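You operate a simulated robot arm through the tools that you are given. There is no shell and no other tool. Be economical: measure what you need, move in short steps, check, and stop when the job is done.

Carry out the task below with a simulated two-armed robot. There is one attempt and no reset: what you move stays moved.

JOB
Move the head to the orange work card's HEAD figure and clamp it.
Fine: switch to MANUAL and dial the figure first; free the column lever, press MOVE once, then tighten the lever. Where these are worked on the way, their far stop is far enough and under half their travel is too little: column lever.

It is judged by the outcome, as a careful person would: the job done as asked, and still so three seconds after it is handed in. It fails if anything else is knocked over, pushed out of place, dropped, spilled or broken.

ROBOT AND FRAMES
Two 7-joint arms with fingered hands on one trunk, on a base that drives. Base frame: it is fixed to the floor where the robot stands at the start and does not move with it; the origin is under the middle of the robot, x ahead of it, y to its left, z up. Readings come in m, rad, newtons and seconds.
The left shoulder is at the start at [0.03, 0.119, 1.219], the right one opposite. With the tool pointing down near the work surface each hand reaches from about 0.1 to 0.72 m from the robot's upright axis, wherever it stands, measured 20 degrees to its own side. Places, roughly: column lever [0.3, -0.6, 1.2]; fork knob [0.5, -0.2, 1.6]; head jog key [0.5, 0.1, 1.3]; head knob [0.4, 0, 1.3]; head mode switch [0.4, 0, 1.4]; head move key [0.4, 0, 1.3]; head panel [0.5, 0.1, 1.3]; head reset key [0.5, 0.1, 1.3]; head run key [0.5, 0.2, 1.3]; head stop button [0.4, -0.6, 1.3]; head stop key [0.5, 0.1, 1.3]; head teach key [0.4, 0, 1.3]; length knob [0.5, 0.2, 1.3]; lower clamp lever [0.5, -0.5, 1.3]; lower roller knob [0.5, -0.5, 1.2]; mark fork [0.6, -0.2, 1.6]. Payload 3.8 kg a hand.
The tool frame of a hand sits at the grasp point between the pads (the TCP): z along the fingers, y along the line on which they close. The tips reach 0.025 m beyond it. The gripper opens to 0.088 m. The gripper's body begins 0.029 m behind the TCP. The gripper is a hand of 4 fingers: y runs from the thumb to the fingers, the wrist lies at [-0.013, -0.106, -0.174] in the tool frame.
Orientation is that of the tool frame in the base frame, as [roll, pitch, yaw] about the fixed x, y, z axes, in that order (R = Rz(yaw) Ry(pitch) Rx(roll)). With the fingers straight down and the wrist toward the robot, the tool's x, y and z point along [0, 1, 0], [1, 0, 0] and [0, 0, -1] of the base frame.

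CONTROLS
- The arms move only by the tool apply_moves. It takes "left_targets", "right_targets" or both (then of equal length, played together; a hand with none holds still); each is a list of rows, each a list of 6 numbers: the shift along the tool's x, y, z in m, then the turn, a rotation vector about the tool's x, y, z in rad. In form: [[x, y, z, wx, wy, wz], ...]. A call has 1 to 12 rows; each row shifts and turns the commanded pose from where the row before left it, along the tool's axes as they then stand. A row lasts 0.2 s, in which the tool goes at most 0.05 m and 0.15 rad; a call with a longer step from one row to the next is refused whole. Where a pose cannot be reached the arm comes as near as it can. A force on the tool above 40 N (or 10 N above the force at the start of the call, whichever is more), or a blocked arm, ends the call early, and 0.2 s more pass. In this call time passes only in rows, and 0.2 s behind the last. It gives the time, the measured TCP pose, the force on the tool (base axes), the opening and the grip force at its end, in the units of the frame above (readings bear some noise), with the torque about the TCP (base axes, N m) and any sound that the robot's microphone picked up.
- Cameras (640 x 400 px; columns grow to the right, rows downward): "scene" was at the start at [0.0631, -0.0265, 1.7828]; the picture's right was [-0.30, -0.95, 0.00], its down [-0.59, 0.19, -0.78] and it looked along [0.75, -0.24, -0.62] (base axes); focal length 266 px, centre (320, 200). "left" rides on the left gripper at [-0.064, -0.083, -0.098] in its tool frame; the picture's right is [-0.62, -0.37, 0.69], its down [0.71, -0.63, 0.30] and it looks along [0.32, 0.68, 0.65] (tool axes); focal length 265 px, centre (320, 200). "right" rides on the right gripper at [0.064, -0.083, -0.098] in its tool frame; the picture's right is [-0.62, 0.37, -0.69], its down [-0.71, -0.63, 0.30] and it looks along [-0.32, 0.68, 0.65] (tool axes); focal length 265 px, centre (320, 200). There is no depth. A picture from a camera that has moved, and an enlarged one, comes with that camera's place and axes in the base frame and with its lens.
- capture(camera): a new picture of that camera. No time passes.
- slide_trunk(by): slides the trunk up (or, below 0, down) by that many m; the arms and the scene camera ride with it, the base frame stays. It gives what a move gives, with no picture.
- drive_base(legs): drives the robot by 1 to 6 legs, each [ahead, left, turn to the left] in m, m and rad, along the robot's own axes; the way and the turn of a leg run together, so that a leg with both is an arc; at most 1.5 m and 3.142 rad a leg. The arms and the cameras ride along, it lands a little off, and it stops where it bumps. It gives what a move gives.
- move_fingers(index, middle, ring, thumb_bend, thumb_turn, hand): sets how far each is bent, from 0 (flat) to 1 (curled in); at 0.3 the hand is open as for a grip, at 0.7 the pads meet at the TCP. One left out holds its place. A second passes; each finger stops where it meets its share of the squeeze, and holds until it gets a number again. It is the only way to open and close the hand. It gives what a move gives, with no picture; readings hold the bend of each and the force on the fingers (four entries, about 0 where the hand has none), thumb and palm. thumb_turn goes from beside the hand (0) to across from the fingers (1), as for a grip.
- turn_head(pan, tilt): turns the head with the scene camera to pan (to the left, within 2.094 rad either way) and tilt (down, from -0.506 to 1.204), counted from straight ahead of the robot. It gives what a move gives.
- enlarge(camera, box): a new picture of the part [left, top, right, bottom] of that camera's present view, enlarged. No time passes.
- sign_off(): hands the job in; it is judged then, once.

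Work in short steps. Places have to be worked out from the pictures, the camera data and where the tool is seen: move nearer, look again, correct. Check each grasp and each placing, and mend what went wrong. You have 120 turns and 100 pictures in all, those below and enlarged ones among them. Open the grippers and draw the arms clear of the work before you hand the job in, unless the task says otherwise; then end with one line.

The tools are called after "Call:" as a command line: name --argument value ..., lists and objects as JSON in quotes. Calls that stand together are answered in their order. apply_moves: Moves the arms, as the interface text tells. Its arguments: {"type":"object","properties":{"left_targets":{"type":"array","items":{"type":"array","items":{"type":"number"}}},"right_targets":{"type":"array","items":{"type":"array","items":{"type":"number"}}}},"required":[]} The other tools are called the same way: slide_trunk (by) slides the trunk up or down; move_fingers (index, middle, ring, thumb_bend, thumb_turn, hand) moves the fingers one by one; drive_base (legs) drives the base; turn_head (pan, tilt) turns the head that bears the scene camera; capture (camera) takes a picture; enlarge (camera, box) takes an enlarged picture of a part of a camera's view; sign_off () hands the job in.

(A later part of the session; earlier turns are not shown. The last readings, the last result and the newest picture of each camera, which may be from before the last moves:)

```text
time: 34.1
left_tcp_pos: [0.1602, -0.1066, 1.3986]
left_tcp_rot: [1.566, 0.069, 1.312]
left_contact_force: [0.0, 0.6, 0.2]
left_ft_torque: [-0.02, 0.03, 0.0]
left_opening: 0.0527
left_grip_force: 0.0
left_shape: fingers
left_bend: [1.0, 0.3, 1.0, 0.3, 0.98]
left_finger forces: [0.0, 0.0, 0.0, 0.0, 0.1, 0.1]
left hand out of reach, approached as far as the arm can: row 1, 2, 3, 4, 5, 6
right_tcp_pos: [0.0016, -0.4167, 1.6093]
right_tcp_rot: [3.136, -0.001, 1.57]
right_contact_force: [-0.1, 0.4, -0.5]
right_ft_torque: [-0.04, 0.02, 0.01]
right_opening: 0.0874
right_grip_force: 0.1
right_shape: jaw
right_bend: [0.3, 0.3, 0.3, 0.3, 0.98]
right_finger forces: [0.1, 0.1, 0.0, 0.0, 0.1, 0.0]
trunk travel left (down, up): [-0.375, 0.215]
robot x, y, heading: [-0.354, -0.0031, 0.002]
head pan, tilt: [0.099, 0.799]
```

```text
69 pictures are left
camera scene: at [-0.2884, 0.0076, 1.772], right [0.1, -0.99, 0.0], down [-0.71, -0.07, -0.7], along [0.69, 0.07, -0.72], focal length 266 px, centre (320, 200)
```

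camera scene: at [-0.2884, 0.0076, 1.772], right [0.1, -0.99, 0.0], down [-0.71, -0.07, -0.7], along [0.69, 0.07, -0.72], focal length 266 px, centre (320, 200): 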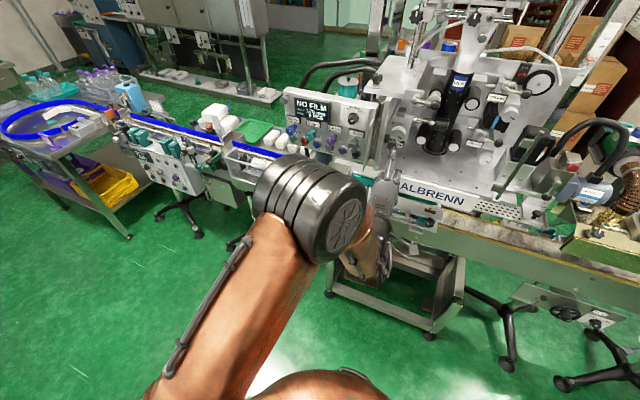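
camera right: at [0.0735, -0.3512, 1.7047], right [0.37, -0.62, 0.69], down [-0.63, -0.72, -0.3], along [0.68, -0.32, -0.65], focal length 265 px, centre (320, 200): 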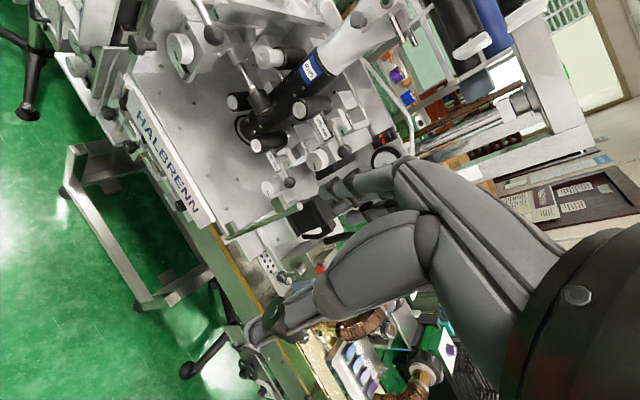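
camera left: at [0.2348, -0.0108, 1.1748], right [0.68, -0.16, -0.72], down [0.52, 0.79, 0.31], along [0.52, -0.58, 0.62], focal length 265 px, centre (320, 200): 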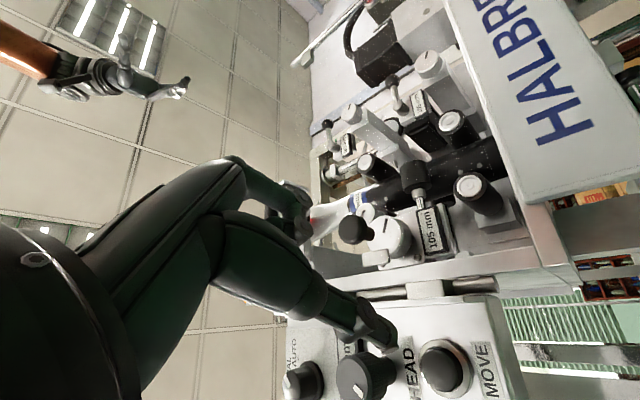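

The elbow is well placed again with y-up. I move sideways then forward to about 5 cm in front of the switch, with thumb/middle narrowed a bit.

Call:
apply_moves --left_targets '[[0.039, -0.001, 0, 0, 0, 0], [0.039, -0.001, 0, 0, 0, 0], [0.039, -0.001, 0, 0, 0, 0], [0.039, -0.001, 0, 0, 0, 0.069], [0, -0.003, 0.0375, 0, 0, 0], [0, -0.003, 0.0375, 0, 0, 0], [0, -0.003, 0.0375, 0, 0, 0], [0, -0.003, 0.0375, 0, 0, 0]]'

Call:
move_fingers --hand "left" --middle 0.42 --thumb_bend 0.42

Call:
capture --camera "left"

Call:
capture --camera "scene"

```text
time: 35.9
left_tcp_pos: [0.2813, -0.1441, 1.4014]
left_tcp_rot: [1.569, -0.001, 1.319]
left_contact_force: [0.5, 0.1, -0.3]
left_ft_torque: [0.01, -0.03, 0.01]
left_opening: 0.0527
left_grip_force: 0.0
left_shape: fingers
left_bend: [1.0, 0.3, 1.0, 0.3, 0.98]
left_finger forces: [0.1, 0.0, 0.0, 0.0, 0.0, 0.0]
left hand out of reach, approached as far as the arm can: row 1, 2, 3, 4, 5, 6
right_tcp_pos: [0.0026, -0.4176, 1.6081]
right_tcp_rot: [3.136, -0.002, 1.571]
right_contact_force: [0.1, 0.4, 0.0]
right_ft_torque: [-0.01, -0.01, 0.02]
right_opening: 0.0878
right_grip_force: 0.0
right_shape: jaw
right_bend: [0.3, 0.3, 0.3, 0.3, 0.98]
right_finger forces: [0.1, 0.0, 0.0, 0.1, 0.0, 0.1]
trunk travel left (down, up): [-0.375, 0.215]
robot x, y, heading: [-0.3516, -0.0008, 0.001]
head pan, tilt: [0.099, 0.799]
```

```text
time: 36.9
left_tcp_pos: [0.2809, -0.1426, 1.4011]
left_tcp_rot: [1.565, -0.003, 1.321]
left_contact_force: [0.3, -0.1, 0.4]
left_ft_torque: [0.02, 0.03, 0.03]
left_opening: 0.0477
left_grip_force: 0.0
left_shape: fingers
left_bend: [1.0, 0.42, 1.0, 0.42, 0.98]
left_finger forces: [0.0, 0.0, 0.0, 0.1, 0.0, 0.0]
right_tcp_pos: [0.0019, -0.4173, 1.6081]
right_tcp_rot: [3.135, -0.002, 1.57]
right_contact_force: [0.3, -1.2, 0.7]
right_ft_torque: [-0.01, 0.0, 0.0]
right_opening: 0.0874
right_grip_force: 0.0
right_shape: jaw
right_bend: [0.3, 0.3, 0.3, 0.3, 0.98]
right_finger forces: [0.0, 0.0, 0.1, 0.0, 0.0, 0.1]
trunk travel left (down, up): [-0.375, 0.215]
robot x, y, heading: [-0.352, 0.003, 0.002]
head pan, tilt: [0.099, 0.799]
```

```text
68 pictures are left
camera left: at [0.1697, -0.1822, 1.3179], right [0.52, -0.77, -0.37], down [0.47, 0.62, -0.63], along [0.71, 0.15, 0.69], focal length 265 px, centre (320, 200)
```

left: 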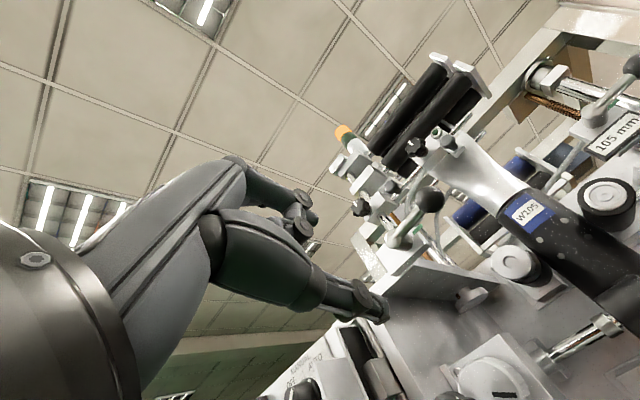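

```text
67 pictures are left
camera scene: at [-0.2876, 0.0064, 1.7719], right [0.1, -0.99, 0.0], down [-0.71, -0.07, -0.7], along [0.69, 0.07, -0.72], focal length 266 px, centre (320, 200)
```

scene: 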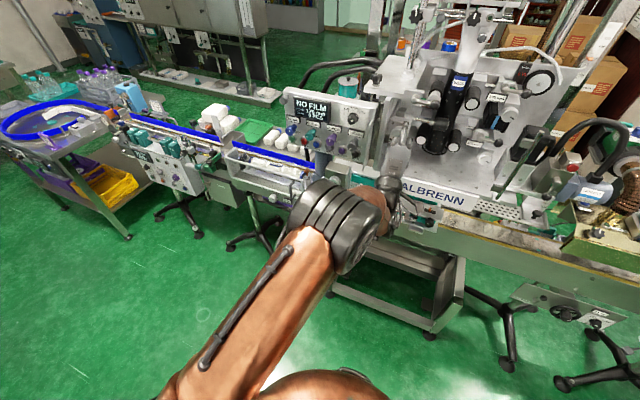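

Now at [0.281,-0.143,1.401]; I try shifting left in this more extended posture.

Call:
apply_moves --left_targets '[[0.035, 0, 0, 0, 0, 0], [0.035, 0, 0, 0, 0, 0]]'

```text
time: 37.5
left_tcp_pos: [0.2875, -0.1314, 1.4037]
left_tcp_rot: [1.569, -0.001, 1.342]
left_contact_force: [-0.1, -0.1, 0.2]
left_ft_torque: [0.02, -0.01, 0.01]
left_opening: 0.0477
left_grip_force: 0.1
left_shape: fingers
left_bend: [1.0, 0.42, 1.0, 0.42, 0.98]
left_finger forces: [0.0, 0.0, 0.0, 0.1, 0.1, 0.0]
left hand out of reach, approached as far as the arm can: row 1, 2
right_tcp_pos: [0.0019, -0.4193, 1.6077]
right_tcp_rot: [3.135, -0.002, 1.571]
right_contact_force: [0.4, 0.0, -0.8]
right_ft_torque: [0.07, 0.01, 0.02]
right_opening: 0.0874
right_grip_force: 0.1
right_shape: jaw
right_bend: [0.3, 0.3, 0.3, 0.3, 0.98]
right_finger forces: [0.0, 0.1, 0.0, 0.1, 0.0, 0.1]
trunk travel left (down, up): [-0.375, 0.215]
robot x, y, heading: [-0.3482, -0.0012, 0.004]
head pan, tilt: [0.099, 0.799]
```

The arm hits a joint limit in this pose. I'll restore the initial arm posture: raise the hand, yaw it straight, and move left.

Call:
apply_moves --left_targets '[[0, 0.045, -0.02, 0, 0.115, 0], [0, 0.045, -0.02, 0, 0.115, 0], [0, 0.045, -0.02, 0, 0, 0], [0, 0.04, -0.02, 0, 0, 0], [0.045, 0, 0, 0, 0, 0], [0.045, 0, 0, 0, 0, 0], [0.045, 0, 0, 0, 0, 0], [0.045, 0, 0, 0, 0, 0], [0.045, 0, 0, 0, 0, 0]]'

Call:
capture --camera "scene"

```text
time: 39.5
left_tcp_pos: [0.2042, 0.0499, 1.5875]
left_tcp_rot: [1.569, 0.011, 1.565]
left_contact_force: [1.2, 0.8, -0.2]
left_ft_torque: [0.0, -0.04, -0.01]
left_opening: 0.0476
left_grip_force: 0.1
left_shape: fingers
left_bend: [1.0, 0.42, 1.0, 0.42, 0.98]
left_finger forces: [0.1, 0.1, 0.1, 0.0, 0.1, 0.0]
left hand out of reach, approached as far as the arm can: row 8, 9
right_tcp_pos: [0.0007, -0.4177, 1.6084]
right_tcp_rot: [3.135, -0.001, 1.571]
right_contact_force: [0.2, -0.9, -0.1]
right_ft_torque: [-0.01, -0.01, 0.0]
right_opening: 0.0876
right_grip_force: 0.1
right_shape: jaw
right_bend: [0.3, 0.3, 0.3, 0.3, 0.98]
right_finger forces: [0.1, 0.0, 0.0, 0.0, 0.0, 0.0]
trunk travel left (down, up): [-0.375, 0.215]
robot x, y, heading: [-0.3514, 0.0002, 0.0]
head pan, tilt: [0.099, 0.799]
```

```text
66 pictures are left
camera scene: at [-0.2884, 0.0073, 1.772], right [0.1, -0.99, 0.0], down [-0.71, -0.07, -0.7], along [0.69, 0.07, -0.72], focal length 266 px, centre (320, 200)
```

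scene: 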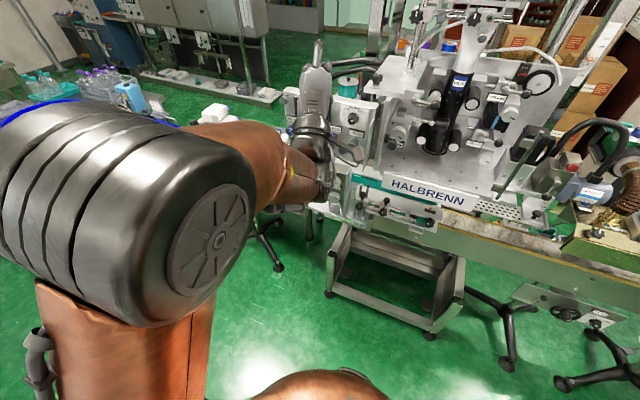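

Elbow is out to the left again. I drive so the robot faces the panel squarely with the knobs ahead of the left shoulder, then lower the trunk 0.2 m.

Call:
drive_base --legs '[[0.12, 0.023, -0.26]]'

Call:
slide_trunk --by -0.2

Call:
turn_head --pan 0.0 --tilt 0.5

Call:
capture --camera "scene"

Call:
capture --camera "left"

```text
time: 40.8
left_tcp_pos: [0.3187, -0.0839, 1.587]
left_tcp_rot: [1.569, 0.009, 1.309]
left_contact_force: [0.6, 0.6, 1.2]
left_ft_torque: [-0.02, 0.0, 0.02]
left_opening: 0.0478
left_grip_force: 0.1
left_shape: fingers
left_bend: [1.0, 0.42, 1.0, 0.42, 0.98]
left_finger forces: [0.1, 0.1, 0.1, 0.1, 0.0, 0.1]
right_tcp_pos: [0.0052, -0.4841, 1.6073]
right_tcp_rot: [3.134, -0.002, 1.315]
right_contact_force: [0.1, 0.3, -0.3]
right_ft_torque: [0.0, -0.02, 0.02]
right_opening: 0.0873
right_grip_force: 0.2
right_shape: jaw
right_bend: [0.3, 0.3, 0.3, 0.3, 0.98]
right_finger forces: [0.1, 0.0, 0.0, 0.0, 0.0, 0.0]
trunk travel left (down, up): [-0.375, 0.215]
robot x, y, heading: [-0.2337, 0.0062, -0.256]
head pan, tilt: [0.099, 0.799]
```

```text
time: 43.0
left_tcp_pos: [0.3199, -0.0851, 1.3879]
left_tcp_rot: [1.569, 0.009, 1.31]
left_contact_force: [-0.3, 0.8, -0.9]
left_ft_torque: [-0.01, 0.04, 0.03]
left_opening: 0.0478
left_grip_force: 0.0
left_shape: fingers
left_bend: [1.0, 0.42, 1.0, 0.42, 0.98]
left_finger forces: [0.0, 0.0, 0.0, 0.0, 0.0, 0.1]
right_tcp_pos: [0.006, -0.4841, 1.4082]
right_tcp_rot: [3.133, -0.002, 1.315]
right_contact_force: [-0.5, -0.2, -0.4]
right_ft_torque: [-0.02, 0.03, -0.02]
right_opening: 0.0879
right_grip_force: 0.0
right_shape: jaw
right_bend: [0.3, 0.3, 0.3, 0.3, 0.98]
right_finger forces: [0.1, 0.0, 0.0, 0.1, 0.0, 0.0]
trunk travel left (down, up): [-0.175, 0.415]
robot x, y, heading: [-0.2308, 0.0065, -0.25]
head pan, tilt: [0.099, 0.799]
```

```text
time: 43.8
left_tcp_pos: [0.32, -0.0845, 1.3867]
left_tcp_rot: [1.569, 0.009, 1.312]
left_contact_force: [0.7, 0.1, 0.1]
left_ft_torque: [0.01, -0.02, 0.05]
left_opening: 0.0477
left_grip_force: 0.0
left_shape: fingers
left_bend: [1.0, 0.42, 1.0, 0.42, 0.98]
left_finger forces: [0.0, 0.0, 0.0, 0.0, 0.0, 0.1]
right_tcp_pos: [0.0055, -0.485, 1.4086]
right_tcp_rot: [3.134, 0.0, 1.316]
right_contact_force: [0.1, 0.2, 0.1]
right_ft_torque: [-0.04, 0.0, 0.01]
right_opening: 0.0876
right_grip_force: 0.1
right_shape: jaw
right_bend: [0.3, 0.3, 0.3, 0.3, 0.98]
right_finger forces: [0.0, 0.0, 0.0, 0.0, 0.0, 0.0]
trunk travel left (down, up): [-0.175, 0.415]
robot x, y, heading: [-0.2282, 0.0076, -0.259]
head pan, tilt: [0.0, 0.499]
```

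```text
65 pictures are left
camera scene: at [-0.1593, -0.0114, 1.5979], right [-0.25, -0.97, 0.0], down [-0.46, 0.12, -0.88], along [0.85, -0.22, -0.48], focal length 266 px, centre (320, 200)
```

scene: 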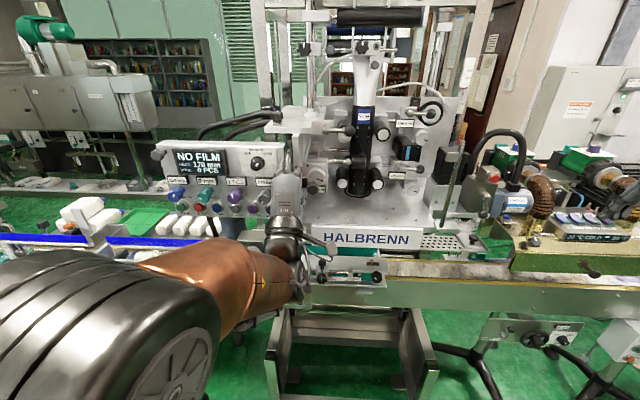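

```text
64 pictures are left
camera left: at [0.2068, -0.1229, 1.3041], right [0.51, -0.78, -0.36], down [0.48, 0.61, -0.64], along [0.72, 0.15, 0.68], focal length 265 px, centre (320, 200)
```

left: 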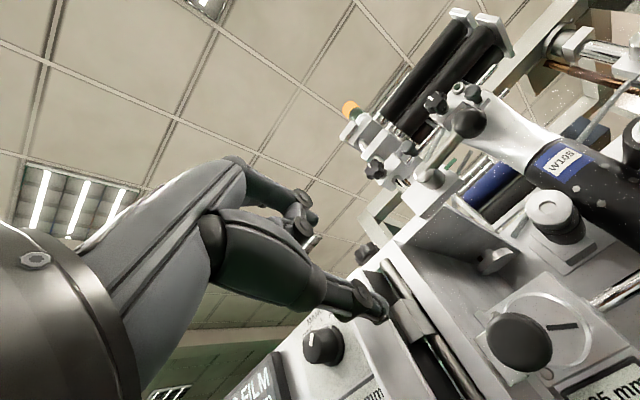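

The view is square to the panel. Switch cap triangulates to about [0.425,-0.017,1.378]. I move the hand to about 6 cm in front of it.

Call:
apply_moves --left_targets '[[0.031, -0.003, 0.003, 0, 0, 0], [0.031, -0.003, 0.004, 0, 0, 0], [0.03, -0.002, 0.004, 0, 0, 0]]'

Call:
capture --camera "left"

Call:
enlarge --camera "scene" --box '[150, 120, 310, 220]'

```text
time: 44.5
left_tcp_pos: [0.3207, -0.0713, 1.3853]
left_tcp_rot: [1.572, 0.014, 1.329]
left_contact_force: [-0.8, 0.1, -0.1]
left_ft_torque: [-0.01, 0.04, 0.03]
left_opening: 0.0477
left_grip_force: 0.0
left_shape: fingers
left_bend: [1.0, 0.42, 1.0, 0.42, 0.98]
left_finger forces: [0.0, 0.0, 0.0, 0.0, 0.1, 0.0]
left hand out of reach, approached as far as the arm can: row 1, 2, 3
right_tcp_pos: [0.0063, -0.4846, 1.41]
right_tcp_rot: [3.136, -0.001, 1.315]
right_contact_force: [0.1, -0.1, 0.0]
right_ft_torque: [0.03, 0.02, -0.01]
right_opening: 0.0874
right_grip_force: 0.1
right_shape: jaw
right_bend: [0.3, 0.3, 0.3, 0.3, 0.98]
right_finger forces: [0.0, 0.1, 0.0, 0.0, 0.0, 0.1]
trunk travel left (down, up): [-0.175, 0.415]
robot x, y, heading: [-0.2308, 0.0085, -0.252]
head pan, tilt: [0.0, 0.499]
```

```text
63 pictures are left
camera left: at [0.2087, -0.1128, 1.3037], right [0.52, -0.77, -0.36], down [0.46, 0.61, -0.64], along [0.72, 0.17, 0.68], focal length 265 px, centre (320, 200)
```

left: 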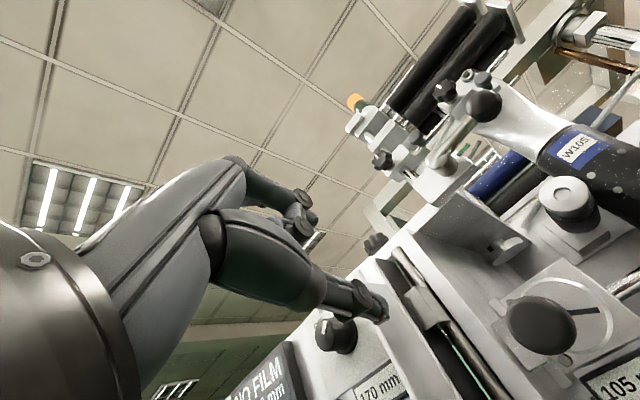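

```text
4.00 times, centred on (230, 170) of scene
camera zoom: at [-0.1593, -0.0114, 1.5979], right [-0.25, -0.97, 0.0], down [-0.46, 0.12, -0.88], along [0.85, -0.22, -0.48], focal length 1066 px, centre (680, 320)
```

zoom: 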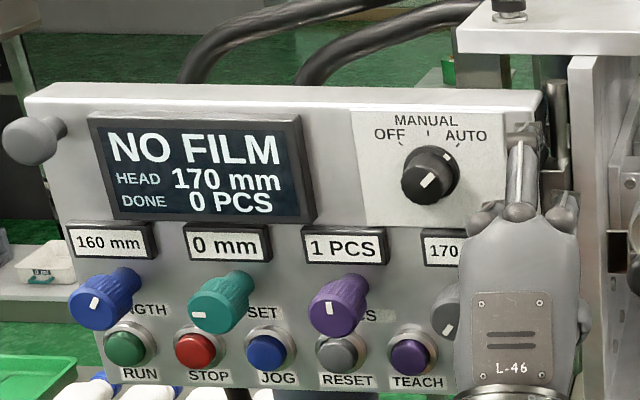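

Leftward wrist travel is limited, so I bring the base to the left instead, keeping the hand clear of the panel, then read again.

Call:
drive_base --legs '[[-0.02, 0.15, 0]]'

Call:
apply_moves --left_targets '[[-0.03, 0, 0, 0, 0.01, 0], [-0.03, 0, 0, 0, 0, 0]]'

Call:
capture --camera "left"

Call:
capture --camera "scene"

```text
time: 45.9
left_tcp_pos: [0.3385, 0.0802, 1.3868]
left_tcp_rot: [1.572, 0.018, 1.328]
left_contact_force: [0.3, -0.1, 0.3]
left_ft_torque: [0.02, 0.01, -0.01]
left_opening: 0.0477
left_grip_force: 0.0
left_shape: fingers
left_bend: [1.0, 0.42, 1.0, 0.42, 0.98]
left_finger forces: [0.0, 0.0, 0.1, 0.0, 0.1, 0.1]
right_tcp_pos: [0.0245, -0.3328, 1.4096]
right_tcp_rot: [3.134, -0.001, 1.316]
right_contact_force: [0.4, -0.5, 0.2]
right_ft_torque: [0.01, -0.01, 0.01]
right_opening: 0.0876
right_grip_force: 0.0
right_shape: jaw
right_bend: [0.3, 0.3, 0.3, 0.3, 0.98]
right_finger forces: [0.1, 0.0, 0.0, 0.1, 0.0, 0.1]
trunk travel left (down, up): [-0.175, 0.415]
robot x, y, heading: [-0.2102, 0.1572, -0.251]
head pan, tilt: [0.0, 0.499]
```

```text
time: 46.5
left_tcp_pos: [0.326, 0.02, 1.3861]
left_tcp_rot: [1.573, 0.016, 1.342]
left_contact_force: [-0.5, -0.1, -0.1]
left_ft_torque: [-0.05, 0.01, 0.05]
left_opening: 0.0475
left_grip_force: 0.0
left_shape: fingers
left_bend: [1.0, 0.42, 1.0, 0.42, 0.98]
left_finger forces: [0.0, 0.0, 0.0, 0.1, 0.0, 0.0]
right_tcp_pos: [0.0254, -0.3339, 1.4084]
right_tcp_rot: [3.135, -0.001, 1.317]
right_contact_force: [1.1, 0.4, 0.4]
right_ft_torque: [-0.01, 0.02, 0.01]
right_opening: 0.0877
right_grip_force: 0.1
right_shape: jaw
right_bend: [0.3, 0.3, 0.3, 0.3, 0.98]
right_finger forces: [0.0, 0.1, 0.1, 0.0, 0.0, 0.0]
trunk travel left (down, up): [-0.175, 0.415]
robot x, y, heading: [-0.2107, 0.1549, -0.256]
head pan, tilt: [0.0, 0.499]
```

```text
61 pictures are left
camera left: at [0.2146, -0.021, 1.3044], right [0.53, -0.77, -0.36], down [0.45, 0.62, -0.64], along [0.71, 0.18, 0.68], focal length 265 px, centre (320, 200)
```

left: 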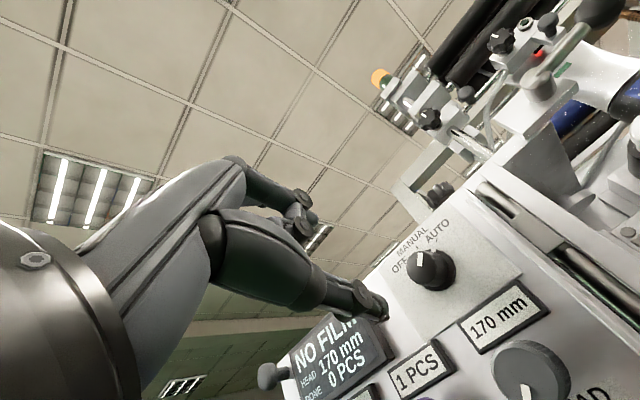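

```text
60 pictures are left
camera scene: at [-0.1402, 0.1398, 1.5979], right [-0.25, -0.97, 0.0], down [-0.46, 0.12, -0.88], along [0.85, -0.22, -0.48], focal length 266 px, centre (320, 200)
```

scene: 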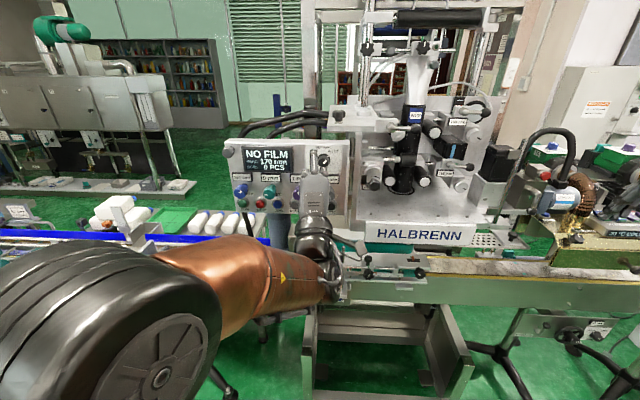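

Switch front face is at about [0.412,-0.014,1.380]. I align and approach to 4 cm, checking before enclosing it.

Call:
apply_moves --left_targets '[[-0.012, -0.006, 0.02, 0, -0.026, 0], [0, 0, 0.027, 0, 0, 0]]'

Call:
capture --camera "left"

```text
time: 47.1
left_tcp_pos: [0.3698, -0.0013, 1.3793]
left_tcp_rot: [1.573, 0.018, 1.316]
left_contact_force: [-0.2, -0.2, -0.9]
left_ft_torque: [-0.03, 0.0, 0.0]
left_opening: 0.0475
left_grip_force: 0.0
left_shape: fingers
left_bend: [1.0, 0.42, 1.0, 0.42, 0.98]
left_finger forces: [0.1, 0.1, 0.0, 0.0, 0.0, 0.0]
right_tcp_pos: [0.0254, -0.3335, 1.4091]
right_tcp_rot: [3.135, 0.001, 1.317]
right_contact_force: [0.6, 0.4, 0.3]
right_ft_torque: [0.0, 0.04, -0.01]
right_opening: 0.0875
right_grip_force: 0.2
right_shape: jaw
right_bend: [0.3, 0.3, 0.3, 0.3, 0.98]
right_finger forces: [0.0, 0.1, 0.0, 0.0, 0.0, 0.0]
trunk travel left (down, up): [-0.175, 0.415]
robot x, y, heading: [-0.2116, 0.1601, -0.253]
head pan, tilt: [0.0, 0.499]
```

```text
59 pictures are left
camera left: at [0.2571, -0.0409, 1.2974], right [0.51, -0.78, -0.36], down [0.47, 0.6, -0.64], along [0.72, 0.16, 0.68], focal length 265 px, centre (320, 200)
```

left: 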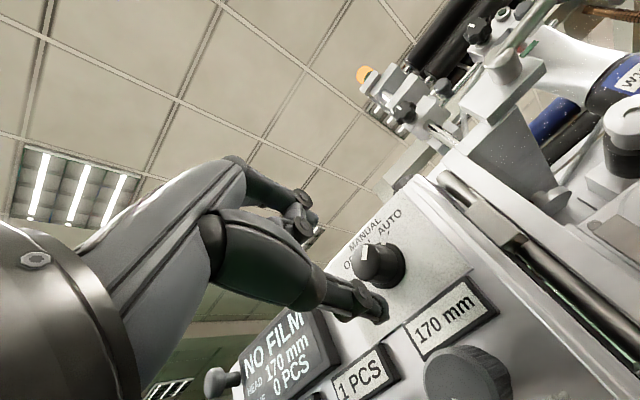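

Alignment is good (knob projects within ~3 mm of the tool axis). I advance 4.2 cm so the pads straddle the switch.

Call:
apply_moves --left_targets '[[0, -0.002, 0.021, 0, 0, 0], [0, 0, 0.021, 0, 0, 0]]'

Call:
capture --camera "left"

```text
time: 47.7
left_tcp_pos: [0.4075, -0.0141, 1.3797]
left_tcp_rot: [1.571, 0.017, 1.316]
left_contact_force: [-3.4, 0.6, 0.7]
left_ft_torque: [0.01, 0.13, -0.01]
left_opening: 0.0478
left_grip_force: 0.7
left_shape: fingers
left_bend: [1.0, 0.42, 1.0, 0.41, 0.98]
left_finger forces: [0.0, 0.0, 0.0, 0.0, 2.5, 0.1]
right_tcp_pos: [0.024, -0.3341, 1.4088]
right_tcp_rot: [3.133, -0.001, 1.315]
right_contact_force: [-0.7, 0.1, -0.2]
right_ft_torque: [-0.04, -0.06, 0.02]
right_opening: 0.0872
right_grip_force: 0.1
right_shape: jaw
right_bend: [0.3, 0.3, 0.3, 0.3, 0.98]
right_finger forces: [0.0, 0.1, 0.1, 0.0, 0.0, 0.0]
trunk travel left (down, up): [-0.175, 0.415]
robot x, y, heading: [-0.2115, 0.1574, -0.251]
head pan, tilt: [0.0, 0.499]
```

```text
58 pictures are left
camera left: at [0.2947, -0.0523, 1.2965], right [0.51, -0.78, -0.36], down [0.47, 0.6, -0.64], along [0.72, 0.16, 0.68], focal length 265 px, centre (320, 200)
```

left: 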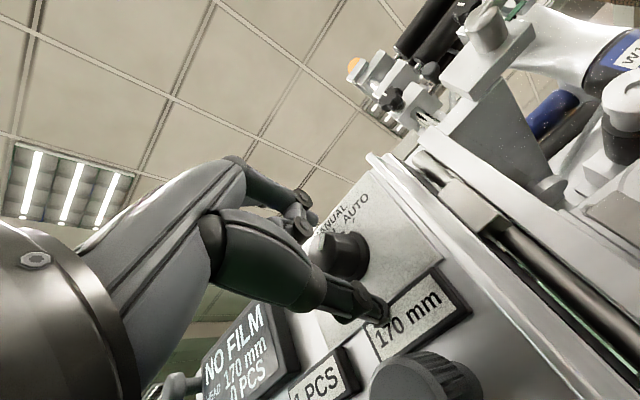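

The thumb lightly touches (3 N), probably the label frame. I back off 4 mm and close thumb and middle.

Call:
apply_moves --left_targets '[[0, 0.002, -0.004, 0, 0, 0]]'

Call:
move_fingers --hand "left" --middle 0.7 --thumb_bend 0.7

Call:
capture --camera "left"

```text
time: 48.1
left_tcp_pos: [0.406, -0.0121, 1.3808]
left_tcp_rot: [1.572, 0.015, 1.318]
left_contact_force: [0.8, 0.5, 0.8]
left_ft_torque: [0.01, -0.02, -0.03]
left_opening: 0.0478
left_grip_force: 0.1
left_shape: fingers
left_bend: [1.0, 0.42, 1.0, 0.42, 0.98]
left_finger forces: [0.1, 0.0, 0.0, 0.1, 0.0, 0.0]
right_tcp_pos: [0.0254, -0.3336, 1.4081]
right_tcp_rot: [3.134, -0.002, 1.317]
right_contact_force: [-0.3, 0.1, 0.2]
right_ft_torque: [0.0, 0.01, -0.03]
right_opening: 0.0878
right_grip_force: 0.1
right_shape: jaw
right_bend: [0.3, 0.3, 0.3, 0.3, 0.98]
right_finger forces: [0.0, 0.1, 0.0, 0.1, 0.1, 0.0]
trunk travel left (down, up): [-0.175, 0.415]
robot x, y, heading: [-0.2096, 0.1602, -0.25]
head pan, tilt: [0.0, 0.499]
```

```text
time: 49.1
left_tcp_pos: [0.4045, -0.0119, 1.3804]
left_tcp_rot: [1.572, 0.015, 1.316]
left_contact_force: [0.1, 0.6, -2.4]
left_ft_torque: [0.02, 0.03, 0.0]
left_opening: 0.0399
left_grip_force: 5.2
left_shape: fingers
left_bend: [1.0, 0.65, 1.0, 0.62, 0.97]
left_finger forces: [0.1, 4.1, 0.0, 0.1, 5.7, 0.0]
right_tcp_pos: [0.0255, -0.3339, 1.4078]
right_tcp_rot: [3.134, -0.003, 1.317]
right_contact_force: [-0.4, 0.2, -0.3]
right_ft_torque: [-0.03, 0.02, 0.01]
right_opening: 0.0874
right_grip_force: 0.0
right_shape: jaw
right_bend: [0.3, 0.3, 0.3, 0.3, 0.98]
right_finger forces: [0.0, 0.0, 0.0, 0.0, 0.0, 0.0]
trunk travel left (down, up): [-0.175, 0.415]
robot x, y, heading: [-0.2086, 0.1599, -0.25]
head pan, tilt: [0.0, 0.499]
```

```text
57 pictures are left
camera left: at [0.2928, -0.0515, 1.2981], right [0.51, -0.78, -0.36], down [0.47, 0.6, -0.64], along [0.72, 0.16, 0.68], focal length 265 px, centre (320, 200)
```

left: 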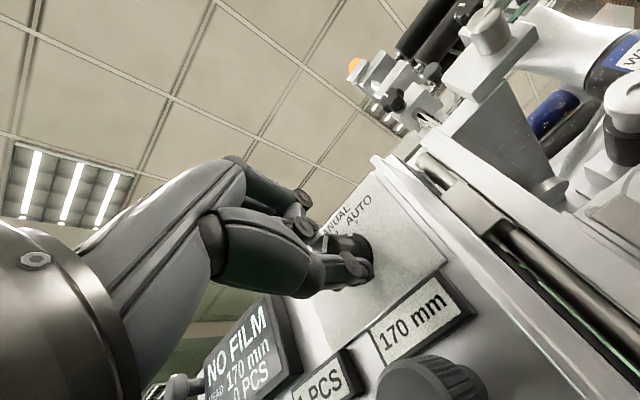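

Knob gripped (~5 N). I turn it counter-clockwise about 45° (negative about tool z).

Call:
apply_moves --left_targets '[[0, 0, 0, 0, 0, -0.13], [0, 0, 0, 0, 0, -0.13], [0, 0, 0, 0, 0, -0.13], [0, 0, 0, 0, 0, -0.13], [0, 0, 0, 0, 0, -0.13], [0, 0, 0, 0, 0, -0.13]]'

Call:
capture --camera "left"

Call:
enlarge --camera "scene" --box '[210, 120, 370, 220]'

```text
time: 50.5
left_tcp_pos: [0.405, -0.0103, 1.3809]
left_tcp_rot: [1.573, 0.797, 1.317]
left_contact_force: [0.6, 1.8, -1.3]
left_ft_torque: [0.05, 0.04, 0.05]
left_opening: 0.0393
left_grip_force: 5.1
left_shape: fingers
left_bend: [1.0, 0.64, 1.0, 0.63, 0.97]
left_finger forces: [0.1, 6.3, 0.1, 0.0, 4.1, 0.0]
right_tcp_pos: [0.0245, -0.3332, 1.4087]
right_tcp_rot: [3.135, 0.001, 1.318]
right_contact_force: [-0.6, 0.4, -1.1]
right_ft_torque: [-0.01, 0.03, 0.0]
right_opening: 0.0878
right_grip_force: 0.0
right_shape: jaw
right_bend: [0.3, 0.3, 0.3, 0.3, 0.98]
right_finger forces: [0.0, 0.1, 0.1, 0.0, 0.0, 0.0]
trunk travel left (down, up): [-0.175, 0.415]
robot x, y, heading: [-0.2076, 0.1596, -0.255]
head pan, tilt: [0.0, 0.499]
```

```text
56 pictures are left
camera left: at [0.2833, -0.0884, 1.3686], right [0.49, -0.85, 0.19], down [0.31, -0.03, -0.95], along [0.81, 0.53, 0.24], focal length 265 px, centre (320, 200)
```

left: 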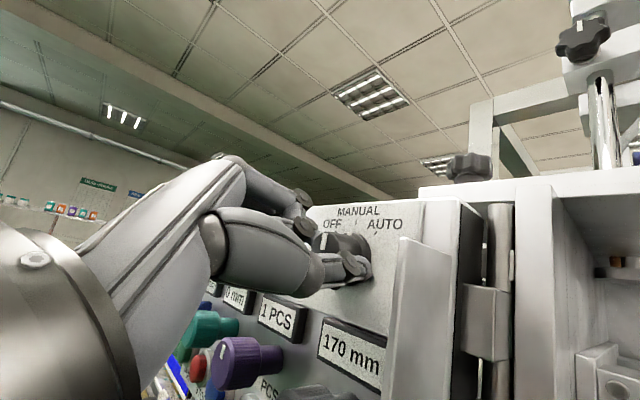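

```text
4.00 times, centred on (290, 170) of scene
camera zoom: at [-0.1401, 0.1403, 1.5979], right [-0.25, -0.97, 0.0], down [-0.46, 0.12, -0.88], along [0.85, -0.22, -0.48], focal length 1066 px, centre (440, 320)
```

zoom: 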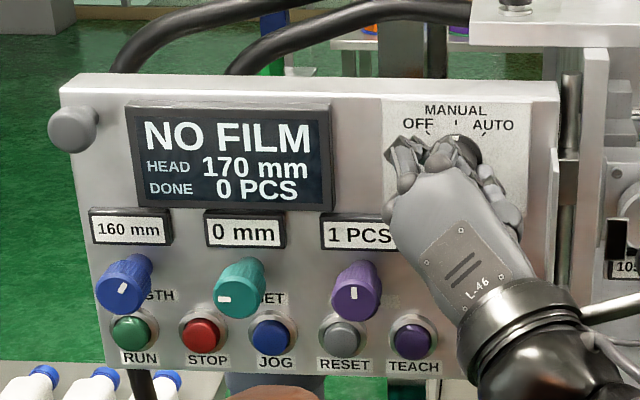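

The roll went smoothly. I zoom the hand camera to see the pointer.

Call:
enlarge --camera "left" --box '[290, 190, 420, 270]'

```text
4.92 times, centred on (355, 230) of left
camera zoom: at [0.2833, -0.0884, 1.3686], right [0.49, -0.85, 0.19], down [0.31, -0.03, -0.95], along [0.81, 0.53, 0.24], focal length 1307 px, centre (148, 52)
```

zoom: 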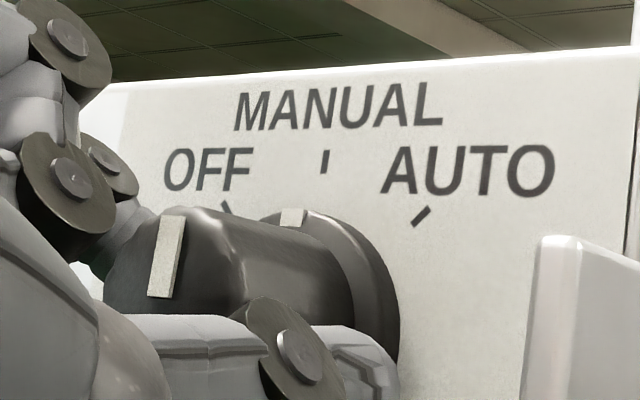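

Pointer appears at MANUAL. I release, back off 6 cm and check.

Call:
move_fingers --hand "left" --middle 0.4 --thumb_bend 0.4

Call:
apply_moves --left_targets '[[0, 0, -0.035, 0, 0, 0], [0, 0, -0.035, 0, 0, 0]]'

Call:
capture --camera "left"

Call:
enlarge --camera "left" --box '[350, 190, 480, 270]'

```text
time: 51.5
left_tcp_pos: [0.4052, -0.0129, 1.3804]
left_tcp_rot: [1.573, 0.795, 1.317]
left_contact_force: [-0.5, -0.9, -0.7]
left_ft_torque: [0.0, 0.02, -0.01]
left_opening: 0.0482
left_grip_force: 0.0
left_shape: fingers
left_bend: [1.0, 0.4, 1.0, 0.4, 0.97]
left_finger forces: [0.1, 0.1, 0.0, 0.0, 0.0, 0.0]
right_tcp_pos: [0.024, -0.3345, 1.409]
right_tcp_rot: [3.133, -0.001, 1.314]
right_contact_force: [-0.1, -0.3, -0.5]
right_ft_torque: [0.03, 0.02, -0.03]
right_opening: 0.0876
right_grip_force: 0.1
right_shape: jaw
right_bend: [0.3, 0.3, 0.3, 0.3, 0.98]
right_finger forces: [0.1, 0.1, 0.1, 0.1, 0.0, 0.1]
trunk travel left (down, up): [-0.175, 0.415]
robot x, y, heading: [-0.2068, 0.1571, -0.254]
head pan, tilt: [0.0, 0.499]
```

```text
time: 52.1
left_tcp_pos: [0.3353, 0.0054, 1.3812]
left_tcp_rot: [1.57, 0.796, 1.313]
left_contact_force: [-0.1, -0.6, 0.2]
left_ft_torque: [0.02, 0.01, -0.01]
left_opening: 0.0482
left_grip_force: 0.0
left_shape: fingers
left_bend: [1.0, 0.4, 1.0, 0.4, 0.97]
left_finger forces: [0.0, 0.1, 0.0, 0.1, 0.0, 0.0]
right_tcp_pos: [0.024, -0.3322, 1.4079]
right_tcp_rot: [3.134, -0.001, 1.316]
right_contact_force: [-0.6, 0.2, -0.5]
right_ft_torque: [0.02, 0.01, 0.04]
right_opening: 0.0875
right_grip_force: 0.0
right_shape: jaw
right_bend: [0.3, 0.3, 0.3, 0.3, 0.98]
right_finger forces: [0.1, 0.0, 0.0, 0.0, 0.0, 0.0]
trunk travel left (down, up): [-0.175, 0.415]
robot x, y, heading: [-0.2098, 0.1604, -0.258]
head pan, tilt: [0.0, 0.499]
```

```text
53 pictures are left
camera left: at [0.2133, -0.0712, 1.3695], right [0.49, -0.85, 0.19], down [0.31, -0.03, -0.95], along [0.81, 0.53, 0.25], focal length 265 px, centre (320, 200)
```

left: 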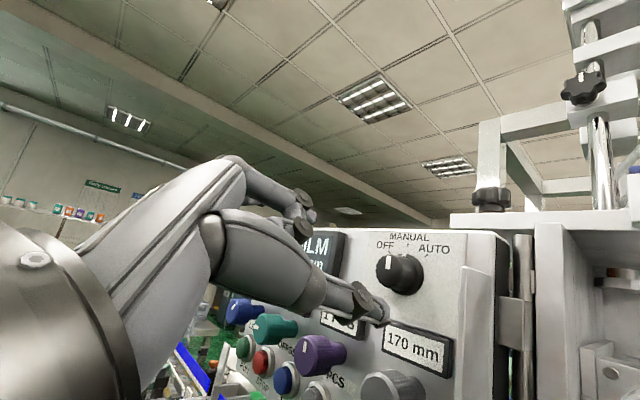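

```text
4.92 times, centred on (415, 230) of left
camera zoom: at [0.2133, -0.0712, 1.3695], right [0.49, -0.85, 0.19], down [0.31, -0.03, -0.95], along [0.81, 0.53, 0.25], focal length 1307 px, centre (-148, 52)
```

zoom: 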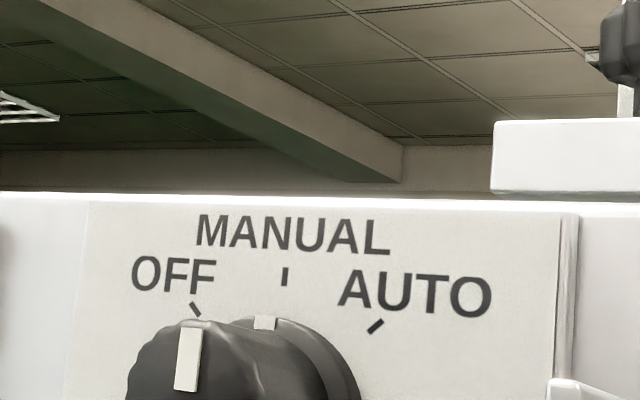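

Switch is at MANUAL. Head knob front is about [0.400,-0.021,1.305]; I move in front of it, 5 cm off.

Call:
apply_moves --left_targets '[[0.024, -0.03, 0.006, 0, 0, 0], [0.024, -0.03, 0.01, 0, 0, 0]]'

Call:
capture --camera "left"

```text
time: 52.7
left_tcp_pos: [0.3492, -0.0071, 1.3072]
left_tcp_rot: [1.572, 0.798, 1.317]
left_contact_force: [0.7, 0.6, 0.5]
left_ft_torque: [-0.03, -0.05, 0.01]
left_opening: 0.0483
left_grip_force: 0.0
left_shape: fingers
left_bend: [1.0, 0.4, 1.0, 0.4, 0.97]
left_finger forces: [0.0, 0.1, 0.0, 0.1, 0.0, 0.0]
right_tcp_pos: [0.0255, -0.3356, 1.4092]
right_tcp_rot: [3.137, -0.002, 1.316]
right_contact_force: [-0.6, -0.2, -0.2]
right_ft_torque: [-0.01, -0.02, 0.02]
right_opening: 0.0875
right_grip_force: 0.1
right_shape: jaw
right_bend: [0.3, 0.3, 0.3, 0.3, 0.98]
right_finger forces: [0.0, 0.0, 0.1, 0.1, 0.0, 0.0]
trunk travel left (down, up): [-0.175, 0.415]
robot x, y, heading: [-0.2101, 0.1613, -0.25]
head pan, tilt: [0.0, 0.499]
```

```text
51 pictures are left
camera left: at [0.2275, -0.085, 1.2937], right [0.49, -0.85, 0.19], down [0.31, -0.03, -0.95], along [0.81, 0.53, 0.25], focal length 265 px, centre (320, 200)
```

left: 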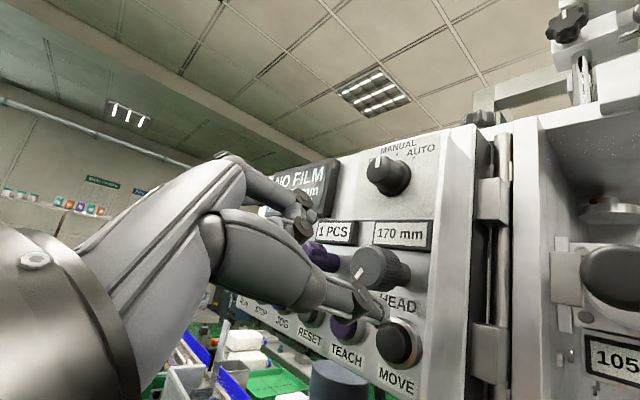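

I zoom in to refine the knob's front-face center before closing in.

Call:
enlarge --camera "left" --box '[320, 220, 450, 300]'

```text
4.92 times, centred on (385, 260) of left
camera zoom: at [0.2275, -0.085, 1.2937], right [0.49, -0.85, 0.19], down [0.31, -0.03, -0.95], along [0.81, 0.53, 0.25], focal length 1307 px, centre (0, -95)
```

zoom: 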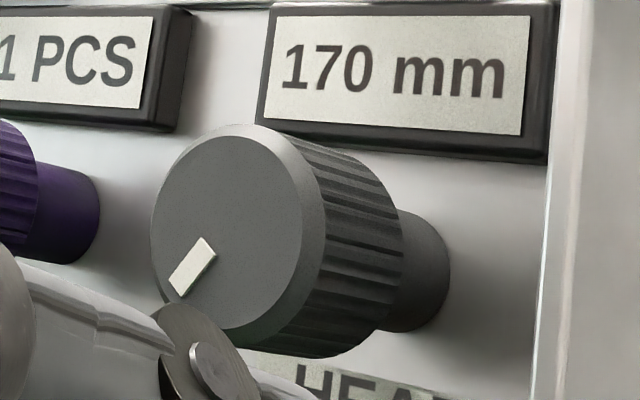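

Front center is ~6 mm lower than assumed. I correct and advance 4.3 cm.

Call:
apply_moves --left_targets '[[0.004, -0.004, 0.01, 0, 0, 0], [0, 0, 0.033, 0, 0, 0]]'

Call:
capture --camera "left"

```text
time: 53.3
left_tcp_pos: [0.3927, -0.0181, 1.2999]
left_tcp_rot: [1.573, 0.796, 1.319]
left_contact_force: [-1.1, 0.1, 0.2]
left_ft_torque: [0.04, 0.01, 0.0]
left_opening: 0.0485
left_grip_force: 0.0
left_shape: fingers
left_bend: [1.0, 0.4, 1.0, 0.4, 0.97]
left_finger forces: [0.0, 0.0, 0.1, 0.0, 0.1, 0.1]
right_tcp_pos: [0.0259, -0.3337, 1.4072]
right_tcp_rot: [3.137, -0.002, 1.317]
right_contact_force: [0.6, -0.4, 0.7]
right_ft_torque: [-0.01, 0.0, 0.04]
right_opening: 0.0876
right_grip_force: 0.0
right_shape: jaw
right_bend: [0.3, 0.3, 0.3, 0.3, 0.98]
right_finger forces: [0.0, 0.0, 0.0, 0.1, 0.1, 0.0]
trunk travel left (down, up): [-0.175, 0.415]
robot x, y, heading: [-0.2109, 0.1543, -0.252]
head pan, tilt: [0.0, 0.499]
```

```text
49 pictures are left
camera left: at [0.2705, -0.0948, 1.2877], right [0.49, -0.85, 0.18], down [0.31, -0.03, -0.95], along [0.81, 0.53, 0.25], focal length 265 px, centre (320, 200)
```

left: 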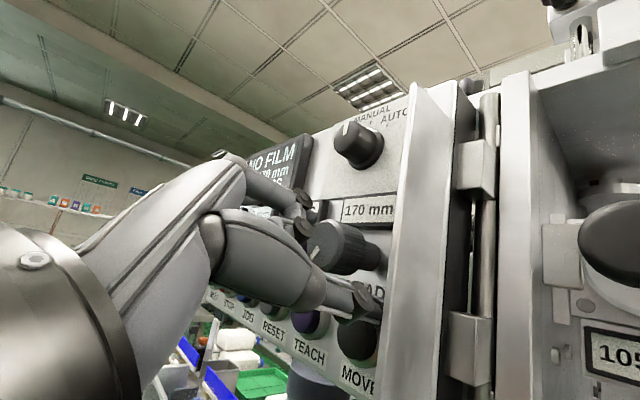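

Knob sits between the pads, the readout is visible. I close thumb and middle on it.

Call:
move_fingers --hand "left" --middle 0.75 --thumb_bend 0.75

Call:
apply_moves --left_targets '[[0, 0, 0, 0, 0, 0.1], [0, 0, 0, 0, 0, 0.1], [0, 0, 0, 0, 0, 0.1]]'

Call:
capture --camera "left"

```text
time: 54.3
left_tcp_pos: [0.3935, -0.018, 1.299]
left_tcp_rot: [1.579, 0.795, 1.323]
left_contact_force: [1.6, 1.2, -8.8]
left_ft_torque: [0.09, 0.2, -0.09]
left_opening: 0.0399
left_grip_force: 12.3
left_shape: fingers
left_bend: [1.0, 0.63, 1.0, 0.64, 0.95]
left_finger forces: [0.0, 11.8, 0.1, 0.1, 13.5, 0.0]
right_tcp_pos: [0.0257, -0.3334, 1.4088]
right_tcp_rot: [3.135, 0.0, 1.317]
right_contact_force: [0.6, 0.1, -0.2]
right_ft_torque: [-0.04, -0.02, -0.01]
right_opening: 0.0873
right_grip_force: 0.0
right_shape: jaw
right_bend: [0.3, 0.3, 0.3, 0.3, 0.98]
right_finger forces: [0.0, 0.0, 0.0, 0.1, 0.0, 0.0]
trunk travel left (down, up): [-0.175, 0.415]
robot x, y, heading: [-0.2126, 0.158, -0.25]
head pan, tilt: [0.0, 0.499]
```

```text
time: 55.1
left_tcp_pos: [0.3926, -0.0173, 1.2978]
left_tcp_rot: [1.574, 0.494, 1.319]
left_contact_force: [3.9, 3.3, -5.8]
left_ft_torque: [0.03, 0.15, 0.0]
left_opening: 0.0394
left_grip_force: 12.3
left_shape: fingers
left_bend: [1.0, 0.63, 1.0, 0.64, 0.95]
left_finger forces: [0.1, 12.7, 0.0, 0.1, 11.2, 0.0]
right_tcp_pos: [0.0266, -0.3336, 1.4087]
right_tcp_rot: [3.138, 0.002, 1.316]
right_contact_force: [-0.2, 0.4, 1.0]
right_ft_torque: [0.01, -0.02, -0.01]
right_opening: 0.0878
right_grip_force: 0.0
right_shape: jaw
right_bend: [0.3, 0.3, 0.3, 0.3, 0.98]
right_finger forces: [0.1, 0.0, 0.0, 0.1, 0.0, 0.0]
trunk travel left (down, up): [-0.175, 0.415]
robot x, y, heading: [-0.2123, 0.1557, -0.251]
head pan, tilt: [0.0, 0.499]
```

```text
48 pictures are left
camera left: at [0.2734, -0.0856, 1.256], right [0.49, -0.87, -0.03], down [0.38, 0.24, -0.89], along [0.79, 0.42, 0.45], focal length 265 px, centre (320, 200)
```

left: 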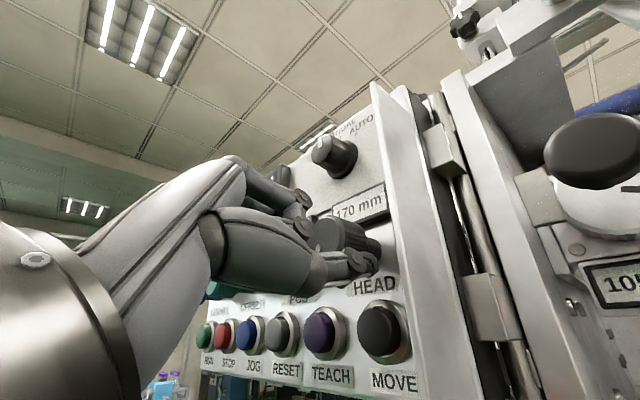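

The knob turned with the hand; I zoom the readout.

Call:
enlarge --camera "left" --box '[290, 175, 420, 275]'

```text
4.00 times, centred on (355, 225) of left
camera zoom: at [0.2734, -0.0856, 1.256], right [0.49, -0.87, -0.03], down [0.38, 0.24, -0.89], along [0.79, 0.42, 0.45], focal length 1062 px, centre (180, 100)
```

zoom: 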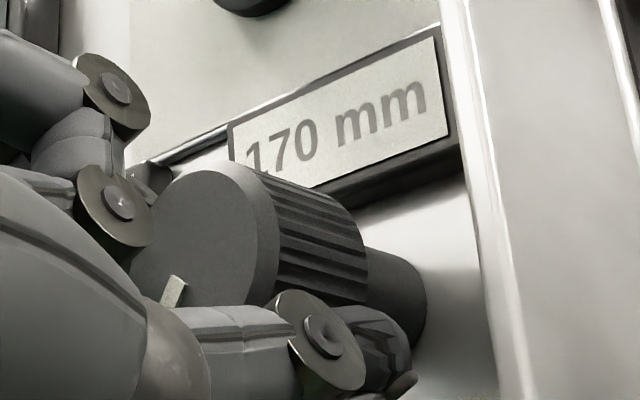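

Readout still 170; I continue turning clockwise and check again.

Call:
apply_moves --left_targets '[[0, 0, 0, 0, 0, 0.12], [0, 0, 0, 0, 0, 0.12], [0, 0, 0, 0, 0, 0.12], [0, 0, 0, 0, 0, 0.12]]'

Call:
enlarge --camera "left" --box '[270, 165, 420, 275]'

Call:
enlarge --camera "scene" --box '[210, 120, 370, 220]'

```text
time: 56.1
left_tcp_pos: [0.3925, -0.0171, 1.2999]
left_tcp_rot: [1.572, 0.015, 1.317]
left_contact_force: [4.8, 7.2, -1.2]
left_ft_torque: [0.02, 0.04, 0.15]
left_opening: 0.0395
left_grip_force: 12.7
left_shape: fingers
left_bend: [1.0, 0.63, 1.0, 0.65, 0.94]
left_finger forces: [0.0, 14.2, 0.0, 0.0, 10.8, 0.1]
right_tcp_pos: [0.0257, -0.3321, 1.4079]
right_tcp_rot: [3.137, -0.001, 1.316]
right_contact_force: [0.7, 0.2, -0.5]
right_ft_torque: [0.01, -0.01, 0.0]
right_opening: 0.0877
right_grip_force: 0.1
right_shape: jaw
right_bend: [0.3, 0.3, 0.3, 0.3, 0.98]
right_finger forces: [0.0, 0.0, 0.1, 0.1, 0.0, 0.0]
trunk travel left (down, up): [-0.175, 0.415]
robot x, y, heading: [-0.2139, 0.1573, -0.255]
head pan, tilt: [0.0, 0.499]
```

```text
3.64 times, centred on (345, 220) of left
camera zoom: at [0.2813, -0.0555, 1.2175], right [0.51, -0.78, -0.36], down [0.47, 0.61, -0.64], along [0.72, 0.16, 0.68], focal length 965 px, centre (229, 127)
```

zoom: 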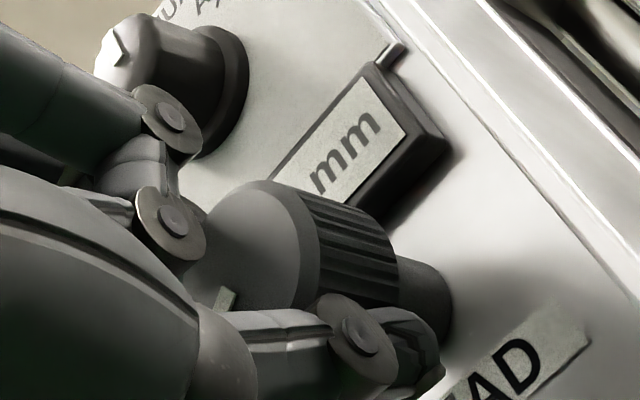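

```text
4.00 times, centred on (290, 170) of scene
camera zoom: at [-0.1387, 0.141, 1.5979], right [-0.25, -0.97, 0.0], down [-0.46, 0.12, -0.88], along [0.85, -0.22, -0.48], focal length 1066 px, centre (440, 320)
```

zoom: 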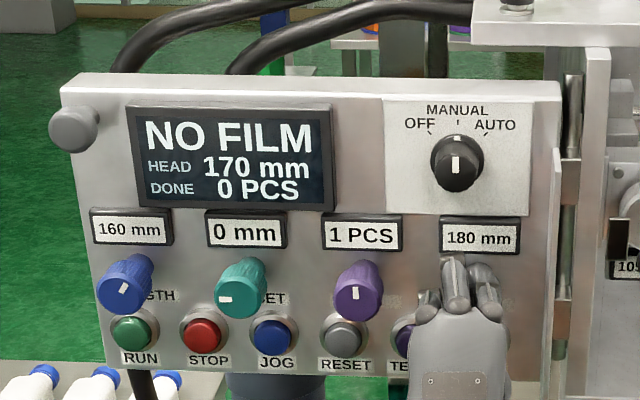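

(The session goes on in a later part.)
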